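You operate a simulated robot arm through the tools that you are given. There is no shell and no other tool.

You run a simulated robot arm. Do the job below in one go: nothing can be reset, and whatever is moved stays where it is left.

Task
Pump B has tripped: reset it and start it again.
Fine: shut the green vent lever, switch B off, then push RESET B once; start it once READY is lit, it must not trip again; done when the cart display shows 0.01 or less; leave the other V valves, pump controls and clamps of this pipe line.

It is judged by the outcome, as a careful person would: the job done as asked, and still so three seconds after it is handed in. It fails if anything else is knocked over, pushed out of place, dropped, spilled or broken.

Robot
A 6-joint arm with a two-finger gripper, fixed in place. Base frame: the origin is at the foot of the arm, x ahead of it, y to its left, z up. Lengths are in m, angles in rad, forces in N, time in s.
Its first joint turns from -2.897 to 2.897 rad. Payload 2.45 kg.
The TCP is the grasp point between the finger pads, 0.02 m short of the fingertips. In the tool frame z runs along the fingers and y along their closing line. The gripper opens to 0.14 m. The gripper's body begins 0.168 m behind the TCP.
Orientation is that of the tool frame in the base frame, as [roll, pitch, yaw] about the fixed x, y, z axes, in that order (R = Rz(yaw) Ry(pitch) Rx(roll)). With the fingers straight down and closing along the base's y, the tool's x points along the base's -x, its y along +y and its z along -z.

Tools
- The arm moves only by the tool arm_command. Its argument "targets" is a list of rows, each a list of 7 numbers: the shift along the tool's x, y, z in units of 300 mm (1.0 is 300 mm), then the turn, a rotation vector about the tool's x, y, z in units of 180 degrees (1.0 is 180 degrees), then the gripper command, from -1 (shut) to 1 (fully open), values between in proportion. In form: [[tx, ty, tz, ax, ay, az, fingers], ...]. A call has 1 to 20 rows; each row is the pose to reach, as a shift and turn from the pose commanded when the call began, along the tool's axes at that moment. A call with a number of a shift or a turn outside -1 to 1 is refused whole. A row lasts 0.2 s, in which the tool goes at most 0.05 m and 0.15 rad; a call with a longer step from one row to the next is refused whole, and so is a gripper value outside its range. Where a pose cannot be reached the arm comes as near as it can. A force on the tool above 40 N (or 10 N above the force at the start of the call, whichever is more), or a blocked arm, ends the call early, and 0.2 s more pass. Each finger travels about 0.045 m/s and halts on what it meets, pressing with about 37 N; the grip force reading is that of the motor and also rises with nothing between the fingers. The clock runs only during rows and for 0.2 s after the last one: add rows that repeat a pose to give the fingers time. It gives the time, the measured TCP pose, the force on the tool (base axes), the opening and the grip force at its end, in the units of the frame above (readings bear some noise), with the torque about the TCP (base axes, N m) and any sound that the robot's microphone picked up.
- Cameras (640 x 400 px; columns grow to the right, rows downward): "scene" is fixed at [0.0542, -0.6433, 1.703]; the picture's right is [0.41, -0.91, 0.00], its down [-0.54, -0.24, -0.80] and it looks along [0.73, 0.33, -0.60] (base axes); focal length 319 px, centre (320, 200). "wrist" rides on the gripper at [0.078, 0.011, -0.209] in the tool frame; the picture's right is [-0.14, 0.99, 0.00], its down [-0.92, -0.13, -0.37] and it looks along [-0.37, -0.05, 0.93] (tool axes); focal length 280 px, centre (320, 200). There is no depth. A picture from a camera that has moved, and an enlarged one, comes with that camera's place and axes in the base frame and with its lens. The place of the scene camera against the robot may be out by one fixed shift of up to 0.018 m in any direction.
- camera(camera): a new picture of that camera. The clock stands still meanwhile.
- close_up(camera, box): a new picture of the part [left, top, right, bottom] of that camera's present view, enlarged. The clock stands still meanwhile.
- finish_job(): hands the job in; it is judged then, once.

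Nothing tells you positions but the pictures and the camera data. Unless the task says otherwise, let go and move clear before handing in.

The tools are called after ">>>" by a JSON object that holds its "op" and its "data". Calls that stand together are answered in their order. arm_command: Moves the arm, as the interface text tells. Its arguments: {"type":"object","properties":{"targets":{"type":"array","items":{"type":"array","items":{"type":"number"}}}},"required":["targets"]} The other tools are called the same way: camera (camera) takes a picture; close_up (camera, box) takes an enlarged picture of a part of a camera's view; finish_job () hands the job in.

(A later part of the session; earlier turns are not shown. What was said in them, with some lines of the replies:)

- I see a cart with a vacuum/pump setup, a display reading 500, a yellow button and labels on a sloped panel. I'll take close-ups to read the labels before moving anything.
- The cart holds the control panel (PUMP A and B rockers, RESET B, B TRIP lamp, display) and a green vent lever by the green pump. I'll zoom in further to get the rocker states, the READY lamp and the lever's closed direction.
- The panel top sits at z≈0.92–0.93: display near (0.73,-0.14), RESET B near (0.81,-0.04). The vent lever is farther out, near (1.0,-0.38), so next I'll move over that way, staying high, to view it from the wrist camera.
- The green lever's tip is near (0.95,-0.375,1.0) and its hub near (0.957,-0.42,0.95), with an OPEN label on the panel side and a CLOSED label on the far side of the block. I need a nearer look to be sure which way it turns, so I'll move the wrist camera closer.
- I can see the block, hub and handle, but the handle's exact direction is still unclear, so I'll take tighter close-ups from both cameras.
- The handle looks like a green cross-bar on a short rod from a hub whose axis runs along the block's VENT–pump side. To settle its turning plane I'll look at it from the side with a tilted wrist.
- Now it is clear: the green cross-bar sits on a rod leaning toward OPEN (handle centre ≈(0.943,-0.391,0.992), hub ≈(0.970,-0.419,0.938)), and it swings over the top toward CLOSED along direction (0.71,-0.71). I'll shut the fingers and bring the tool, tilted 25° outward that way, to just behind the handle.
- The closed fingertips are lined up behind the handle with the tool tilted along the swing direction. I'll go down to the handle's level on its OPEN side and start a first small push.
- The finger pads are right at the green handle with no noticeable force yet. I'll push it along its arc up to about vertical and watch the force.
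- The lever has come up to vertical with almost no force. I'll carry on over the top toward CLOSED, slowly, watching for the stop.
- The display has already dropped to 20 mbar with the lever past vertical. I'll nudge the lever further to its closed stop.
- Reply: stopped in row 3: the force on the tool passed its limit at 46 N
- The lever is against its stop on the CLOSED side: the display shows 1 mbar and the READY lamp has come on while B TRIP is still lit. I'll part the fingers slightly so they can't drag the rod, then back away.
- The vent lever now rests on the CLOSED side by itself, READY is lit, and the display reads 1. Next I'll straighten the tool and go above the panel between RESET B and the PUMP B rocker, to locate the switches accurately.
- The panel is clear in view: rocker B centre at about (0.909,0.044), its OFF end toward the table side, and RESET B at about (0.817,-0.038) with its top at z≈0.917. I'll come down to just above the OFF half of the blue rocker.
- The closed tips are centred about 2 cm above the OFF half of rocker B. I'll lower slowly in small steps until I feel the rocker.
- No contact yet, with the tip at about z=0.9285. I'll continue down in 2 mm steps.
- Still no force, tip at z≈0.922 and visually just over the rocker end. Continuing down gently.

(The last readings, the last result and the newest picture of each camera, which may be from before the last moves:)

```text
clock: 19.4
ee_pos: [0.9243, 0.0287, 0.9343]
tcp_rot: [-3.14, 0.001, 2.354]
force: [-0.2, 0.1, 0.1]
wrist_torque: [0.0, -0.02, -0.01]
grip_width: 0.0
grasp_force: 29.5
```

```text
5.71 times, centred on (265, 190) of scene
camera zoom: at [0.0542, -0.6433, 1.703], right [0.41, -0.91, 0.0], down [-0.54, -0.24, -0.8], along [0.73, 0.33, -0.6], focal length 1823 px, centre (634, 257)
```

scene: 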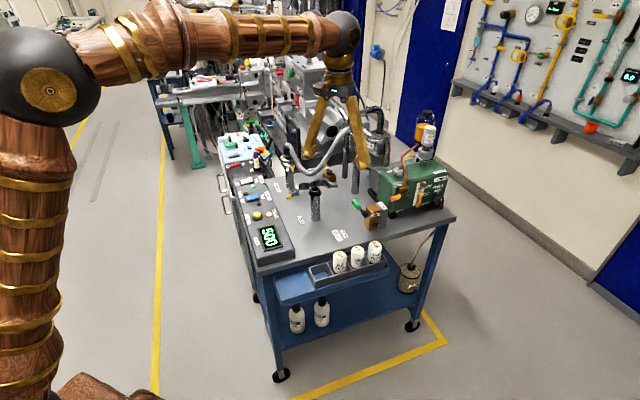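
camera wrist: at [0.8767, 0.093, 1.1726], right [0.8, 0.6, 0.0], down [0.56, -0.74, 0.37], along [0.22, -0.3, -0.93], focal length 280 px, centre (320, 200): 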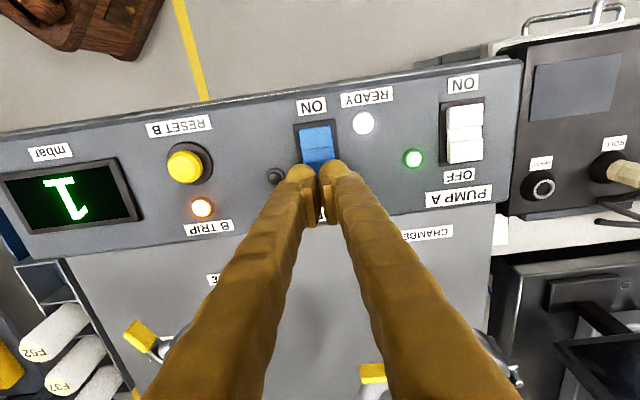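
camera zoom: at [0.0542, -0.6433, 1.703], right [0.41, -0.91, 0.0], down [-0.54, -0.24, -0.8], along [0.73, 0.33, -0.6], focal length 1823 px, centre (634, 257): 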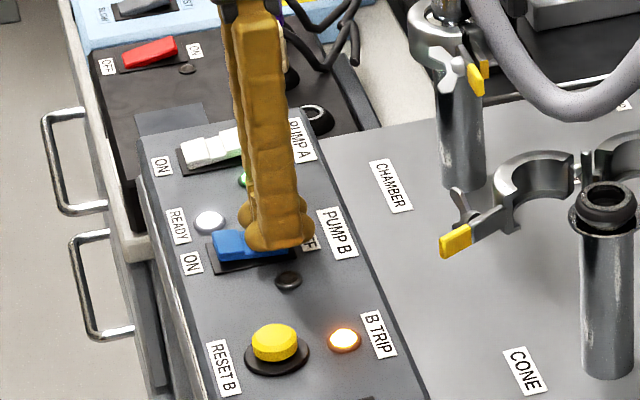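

Still force-free with the tip near z=0.914. I'll keep stepping down and checking.

>>> {"op": "arm_command", "data": {"targets": [[0, 0, 0.007, 0, 0, 0, -1], [0, 0, 0.014, 0, 0, 0, -1]]}}

>>> {"op": "close_up", "data": {"camera": "scene", "box": [240, 170, 290, 210]}}

>>> {"op": "close_up", "data": {"camera": "wrist", "box": [240, 80, 420, 220]}}

```text
clock: 20.0
ee_pos: [0.925, 0.0291, 0.9351]
tcp_rot: [3.14, 0.002, 2.351]
force: [-0.6, -0.1, 7.6]
wrist_torque: [0.06, 0.14, -0.04]
grip_width: 0.006
grasp_force: 29.6
stopped in row 2: the force on the tool passed its limit at 43 N (the readings are from after the stop); the commanded pose is now the measured one
```

```text
10.00 times, centred on (265, 190) of scene
camera zoom: at [0.0542, -0.6433, 1.703], right [0.41, -0.91, 0.0], down [-0.54, -0.24, -0.8], along [0.73, 0.33, -0.6], focal length 3191 px, centre (870, 300)
```

zoom: 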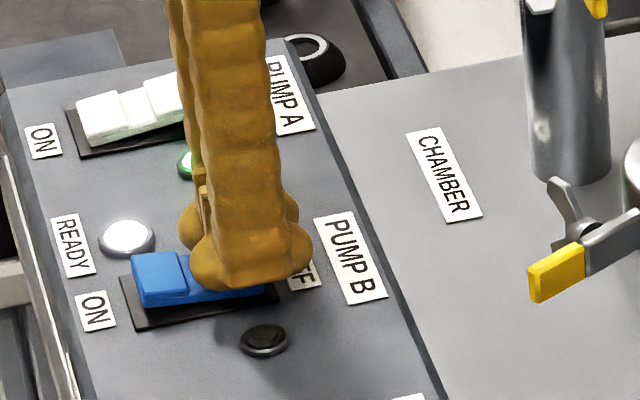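

```text
2.86 times, centred on (330, 150) of wrist
camera zoom: at [0.8762, 0.0928, 1.1434], right [0.8, 0.6, 0.0], down [0.56, -0.74, 0.37], along [0.22, -0.3, -0.93], focal length 801 px, centre (291, 343)
```

zoom: 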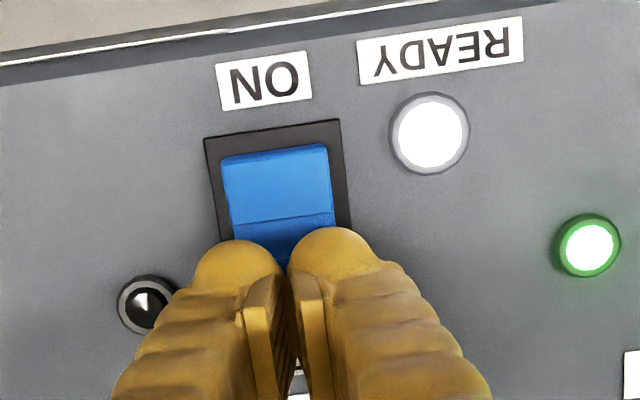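

The ON end of the blue rocker is now raised and the OFF end pressed in, so B is switched off. I'll lift clear and move over RESET B.

>>> {"op": "arm_command", "data": {"targets": [[0, 0, -0.1, 0, 0, 0, -1], [0, 0, -0.2, 0, 0, 0, -1], [0.031, -0.138, -0.2, 0, 0, 0, -1], [0.062, -0.276, -0.2, 0, 0, 0, -1], [0.0917, -0.4127, -0.2, 0, 0, 0, -1], [0.0917, -0.4127, -0.1, 0, 0, 0, -1], [0.0917, -0.4127, -0.1, 0, 0, 0, -1]]}}

>>> {"op": "close_up", "data": {"camera": "scene", "box": [225, 165, 305, 255]}}

>>> {"op": "camera", "data": {"camera": "wrist"}}

```text
clock: 21.6
ee_pos: [0.8164, -0.0391, 0.9634]
tcp_rot: [-3.141, 0.001, 2.353]
force: [-0.4, -0.4, -0.1]
wrist_torque: [0.02, 0.02, -0.04]
grip_width: 0.0
grasp_force: 29.8
```

```text
4.44 times, centred on (265, 210) of scene
camera zoom: at [0.0542, -0.6433, 1.703], right [0.41, -0.91, 0.0], down [-0.54, -0.24, -0.8], along [0.73, 0.33, -0.6], focal length 1418 px, centre (564, 156)
```

zoom: 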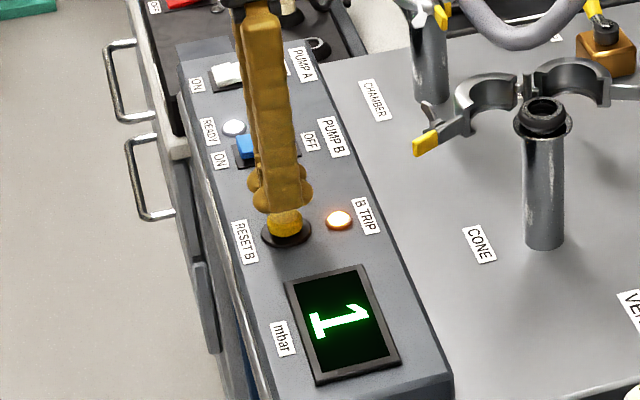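

```text
taken
camera wrist: at [0.7685, 0.0249, 1.1717], right [0.8, 0.6, 0.0], down [0.56, -0.74, 0.37], along [0.22, -0.3, -0.93], focal length 280 px, centre (320, 200)
```

wrist: 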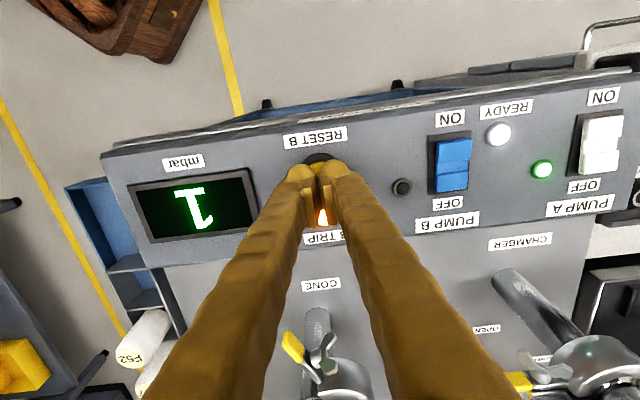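

The tips are directly above the RESET B button. First I'll confirm the rocker's state with a close-up, then press RESET in one steady motion.

>>> {"op": "close_up", "data": {"camera": "wrist", "box": [390, 90, 530, 230]}}

>>> {"op": "close_up", "data": {"camera": "wrist", "box": [260, 120, 390, 220]}}

```text
2.86 times, centred on (460, 160) of wrist
camera zoom: at [0.7685, 0.0249, 1.1717], right [0.8, 0.6, 0.0], down [0.56, -0.74, 0.37], along [0.22, -0.3, -0.93], focal length 801 px, centre (-80, 314)
```

zoom: 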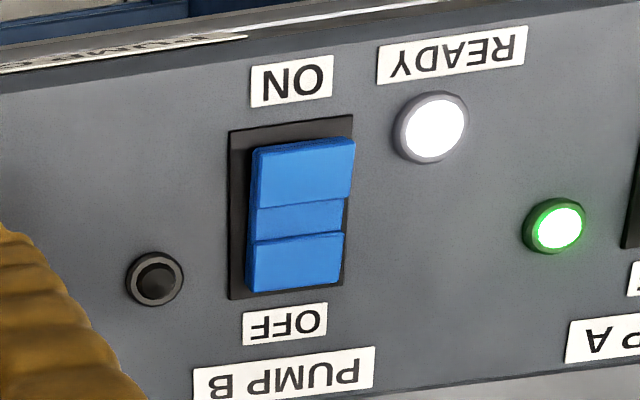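

```text
4.00 times, centred on (325, 170) of wrist
camera zoom: at [0.7685, 0.0249, 1.1717], right [0.8, 0.6, 0.0], down [0.56, -0.74, 0.37], along [0.22, -0.3, -0.93], focal length 1122 px, centre (300, 320)
```

zoom: 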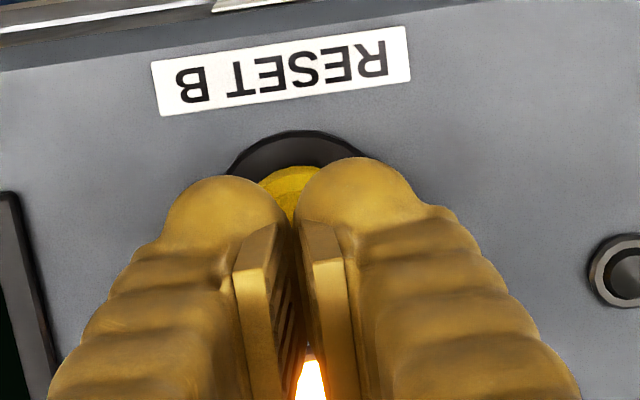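

Rocker B is firmly in OFF and the tips are centred over RESET B. Pressing down now in one steady stroke.

>>> {"op": "arm_command", "data": {"targets": [[0, 0, 0.03, 0, 0, 0, -1], [0, 0, 0.05, 0, 0, 0, -1], [0, 0, 0.06, 0, 0, 0, -1], [0, 0, 0.07, 0, 0, 0, -1], [0, 0, 0.08, 0, 0, 0, -1], [0, 0, 0.09, 0, 0, 0, -1], [0, 0, 0.1, 0, 0, 0, -1]]}}

>>> {"op": "close_up", "data": {"camera": "scene", "box": [225, 165, 305, 255]}}

```text
clock: 23.2
ee_pos: [0.8167, -0.0386, 0.935]
tcp_rot: [3.139, 0.002, 2.352]
force: [-7.0, 3.5, 20.2]
wrist_torque: [0.02, 0.14, 0.02]
grip_width: 0.0061
grasp_force: 29.5
heard: click
```

```text
4.44 times, centred on (265, 210) of scene
camera zoom: at [0.0542, -0.6433, 1.703], right [0.41, -0.91, 0.0], down [-0.54, -0.24, -0.8], along [0.73, 0.33, -0.6], focal length 1418 px, centre (564, 156)
```

zoom: 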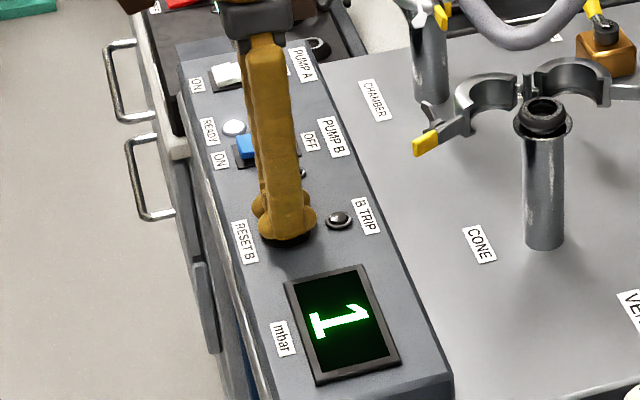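

The click was heard and the B TRIP lamp has gone out. I'll lift straight off the button, move above the ON half of rocker B and check READY before starting.

>>> {"op": "arm_command", "data": {"targets": [[0, 0, -0.1, 0, 0, 0, -1], [0, 0, -0.2, 0, 0, 0, -1], [0.0147, 0.137, -0.2, 0, 0, 0, -1], [0.0293, 0.274, -0.2, 0, 0, 0, -1], [0.044, 0.411, -0.2, 0, 0, 0, -1], [0.044, 0.411, -0.1, 0, 0, 0, -1], [0.044, 0.411, -0.1, 0, 0, 0, -1]]}}

>>> {"op": "close_up", "data": {"camera": "scene", "box": [225, 165, 305, 255]}}

>>> {"op": "camera", "data": {"camera": "wrist"}}

>>> {"op": "close_up", "data": {"camera": "wrist", "box": [250, 80, 430, 220]}}

```text
clock: 24.8
ee_pos: [0.8962, 0.0585, 0.9647]
tcp_rot: [3.141, 0.002, 2.353]
force: [-0.9, -0.6, 0.9]
wrist_torque: [-0.02, 0.0, -0.01]
grip_width: 0.0
grasp_force: 29.4
```

```text
4.44 times, centred on (265, 210) of scene
camera zoom: at [0.0542, -0.6433, 1.703], right [0.41, -0.91, 0.0], down [-0.54, -0.24, -0.8], along [0.73, 0.33, -0.6], focal length 1418 px, centre (564, 156)
```

zoom: 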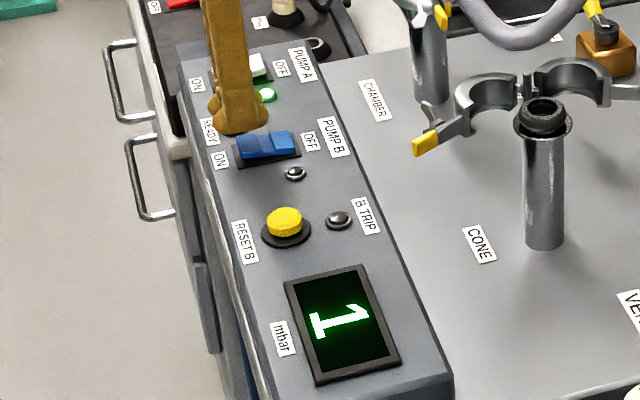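

```text
taken
camera wrist: at [0.8474, 0.122, 1.1728], right [0.8, 0.6, 0.0], down [0.56, -0.74, 0.37], along [0.22, -0.3, -0.93], focal length 280 px, centre (320, 200)
```

wrist: 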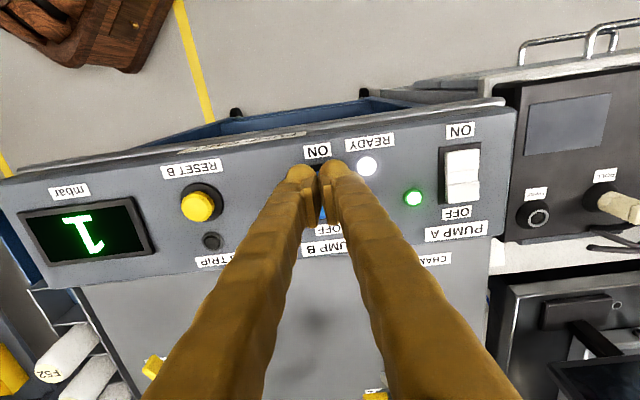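

```text
2.86 times, centred on (340, 150) of wrist
camera zoom: at [0.8474, 0.122, 1.1728], right [0.8, 0.6, 0.0], down [0.56, -0.74, 0.37], along [0.22, -0.3, -0.93], focal length 801 px, centre (263, 343)
```

zoom: 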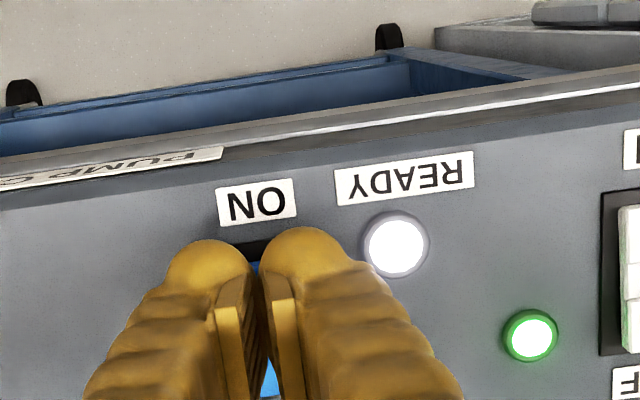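

READY is lit, B TRIP is out and the display shows 1, so B can be started. Pressing the ON half of rocker B down now (shifted 3 mm away from the READY lamp).

>>> {"op": "arm_command", "data": {"targets": [[0, -0.01, 0.03, 0, 0, 0, -1], [0, -0.01, 0.05, 0, 0, 0, -1], [0, -0.01, 0.06, 0, 0, 0, -1], [0, -0.01, 0.07, 0, 0, 0, -1], [0, -0.01, 0.08, 0, 0, 0, -1], [0, -0.01, 0.09, 0, 0, 0, -1], [0, -0.01, 0.098, 0, 0, 0, -1]]}}

>>> {"op": "close_up", "data": {"camera": "scene", "box": [225, 165, 305, 255]}}

>>> {"op": "close_up", "data": {"camera": "wrist", "box": [250, 80, 430, 220]}}

```text
clock: 26.4
ee_pos: [0.8932, 0.0545, 0.9355]
tcp_rot: [3.14, 0.001, 2.354]
force: [-1.4, 0.2, 5.4]
wrist_torque: [-0.08, 0.01, 0.02]
grip_width: 0.0059
grasp_force: 29.7
```

```text
4.44 times, centred on (265, 210) of scene
camera zoom: at [0.0542, -0.6433, 1.703], right [0.41, -0.91, 0.0], down [-0.54, -0.24, -0.8], along [0.73, 0.33, -0.6], focal length 1418 px, centre (564, 156)
```

zoom: 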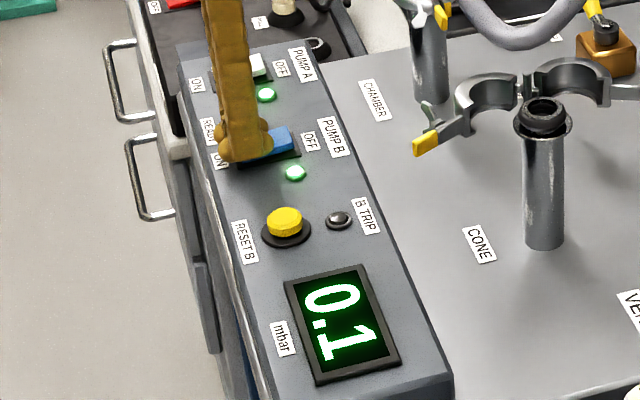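

```text
2.86 times, centred on (340, 150) of wrist
camera zoom: at [0.8451, 0.1194, 1.1437], right [0.8, 0.6, 0.0], down [0.56, -0.74, 0.37], along [0.22, -0.3, -0.93], focal length 801 px, centre (263, 343)
```

zoom: 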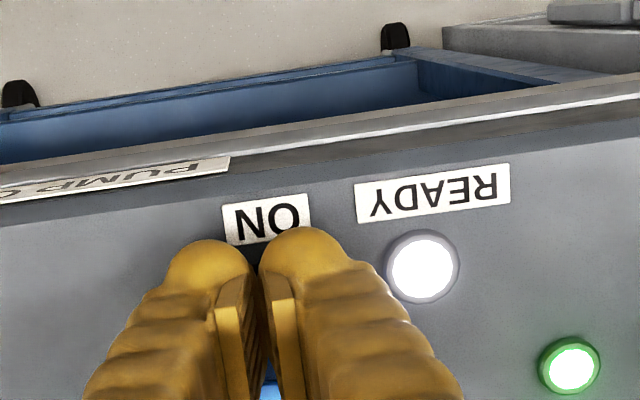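

Pump B's green lamp is on and the display has dropped to 0.1. I'll lift straight off, move clear upward and wait for the pressure to fall.

>>> {"op": "arm_command", "data": {"targets": [[0, 0, -0.1, 0, 0, 0, -1], [0, 0, -0.25, 0, 0, 0, -1], [0, 0, -0.4, 0, 0, 0, -1], [0, 0, -0.55, 0, 0, 0, -1], [0, 0, -0.7, 0, 0, 0, -1], [0.1, 0, -0.8, 0, 0, 0, -1], [0.2, 0, -0.85, 0, 0, 0, -1], [0.2, 0, -0.85, 0, 0, 0, -1], [0.2, 0, -0.85, 0, 0, 0, -1], [0.2, 0, -0.85, 0, 0, 0, -1]]}}

>>> {"op": "close_up", "data": {"camera": "scene", "box": [225, 165, 305, 255]}}

>>> {"op": "camera", "data": {"camera": "scene"}}

```text
clock: 28.6
ee_pos: [0.8509, 0.0962, 1.1892]
tcp_rot: [3.14, 0.001, 2.353]
force: [0.0, -0.6, -0.3]
wrist_torque: [0.0, 0.01, 0.0]
grip_width: 0.0001
grasp_force: 29.7
```

```text
4.44 times, centred on (265, 210) of scene
camera zoom: at [0.0542, -0.6433, 1.703], right [0.41, -0.91, 0.0], down [-0.54, -0.24, -0.8], along [0.73, 0.33, -0.6], focal length 1418 px, centre (564, 156)
```

zoom: 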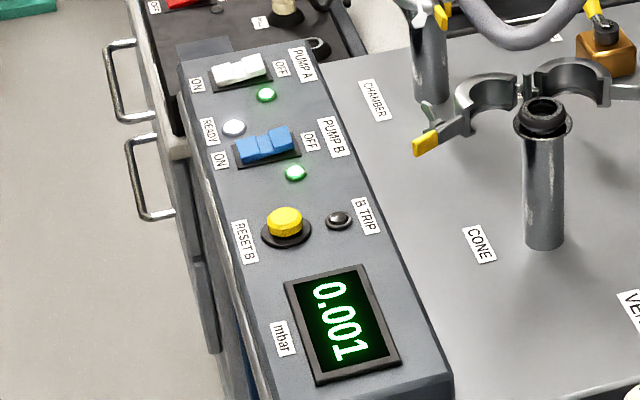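

```text
taken
```

scene: 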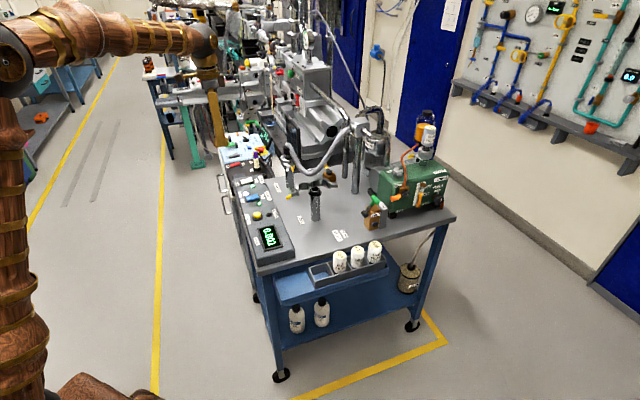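

The display reads 0.001, pump B is running and B TRIP is out. I'll hold still a few seconds to make sure it stays that way and check the vent lever.

>>> {"op": "arm_command", "data": {"targets": [[0, 0, 0, 0, 0, 0, -1], [0, 0, 0, 0, 0, 0, -1], [0, 0, 0, 0, 0, 0, -1], [0, 0, 0, 0, 0, 0, -1], [0, 0, 0, 0, 0, 0, -1], [0, 0, 0, 0, 0, 0, -1], [0, 0, 0, 0, 0, 0, -1], [0, 0, 0, 0, 0, 0, -1], [0, 0, 0, 0, 0, 0, -1], [0, 0, 0, 0, 0, 0, -1], [0, 0, 0, 0, 0, 0, -1], [0, 0, 0, 0, 0, 0, -1], [0, 0, 0, 0, 0, 0, -1], [0, 0, 0, 0, 0, 0, -1], [0, 0, 0, 0, 0, 0, -1], [0, 0, 0, 0, 0, 0, -1]]}}

>>> {"op": "close_up", "data": {"camera": "scene", "box": [225, 165, 305, 255]}}

>>> {"op": "close_up", "data": {"camera": "scene", "box": [335, 170, 405, 240]}}

```text
clock: 32.0
ee_pos: [0.8493, 0.0973, 1.1904]
tcp_rot: [3.141, 0.001, 2.352]
force: [-0.4, -0.6, -0.6]
wrist_torque: [0.0, 0.01, -0.01]
grip_width: 0.0003
grasp_force: 29.8
```

```text
4.44 times, centred on (265, 210) of scene
camera zoom: at [0.0542, -0.6433, 1.703], right [0.41, -0.91, 0.0], down [-0.54, -0.24, -0.8], along [0.73, 0.33, -0.6], focal length 1418 px, centre (564, 156)
```

zoom: 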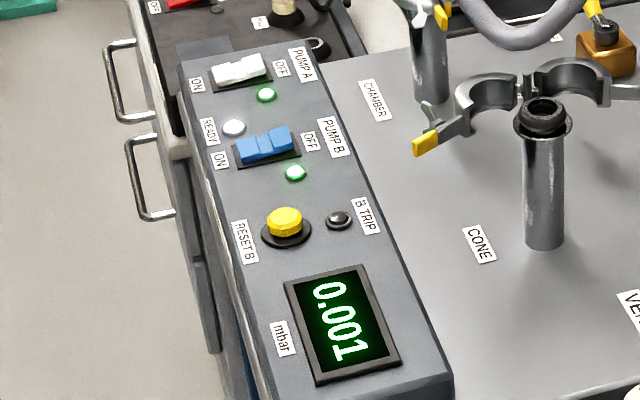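

```text
5.71 times, centred on (370, 205) of scene
camera zoom: at [0.0542, -0.6433, 1.703], right [0.41, -0.91, 0.0], down [-0.54, -0.24, -0.8], along [0.73, 0.33, -0.6], focal length 1823 px, centre (34, 171)
```

zoom: 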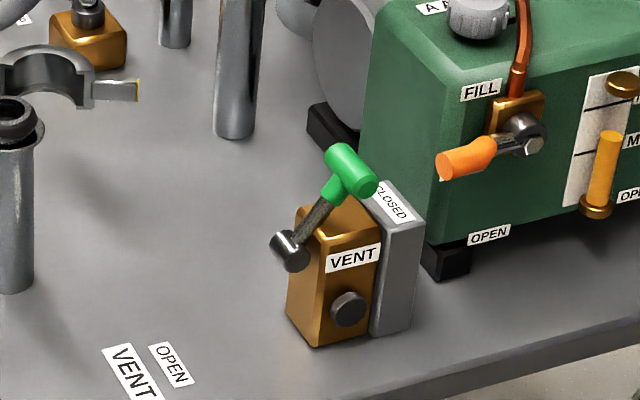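

Everything is steady: the vent lever is on CLOSED, pump B is running with its green lamp lit and B TRIP out, and the display holds at 0.001 mbar. The arm is clear of the cart, so I'm handing the job in.

>>> {"op": "finish_job", "data": {}}

```text
The job is handed in.
```

Pump B has been reset and is running again, and the cart display held at 0.001 mbar, under your 0.01 limit. I watched it for about three seconds before handing in, and it did not trip again.

- **Vent:** I pushed the green lever over to its stop on the CLOSED side, and it stayed there. The display fell from 500 to 1 mbar and READY came on.
- **Reset:** I switched B off and pushed RESET B once. It clicked and B TRIP went out.
- **Start:** With READY lit, I switched B on. Its green lamp came on and the pressure dropped.

I did not touch the other V valves, the pump A controls or the clamps, and nothing was knocked over or moved. The force limit cut a move short twice, at 46 N on the vent lever's stop and 43 N on the OFF side of the rocker. I saw no damage from either. The arm is clear of the cart.
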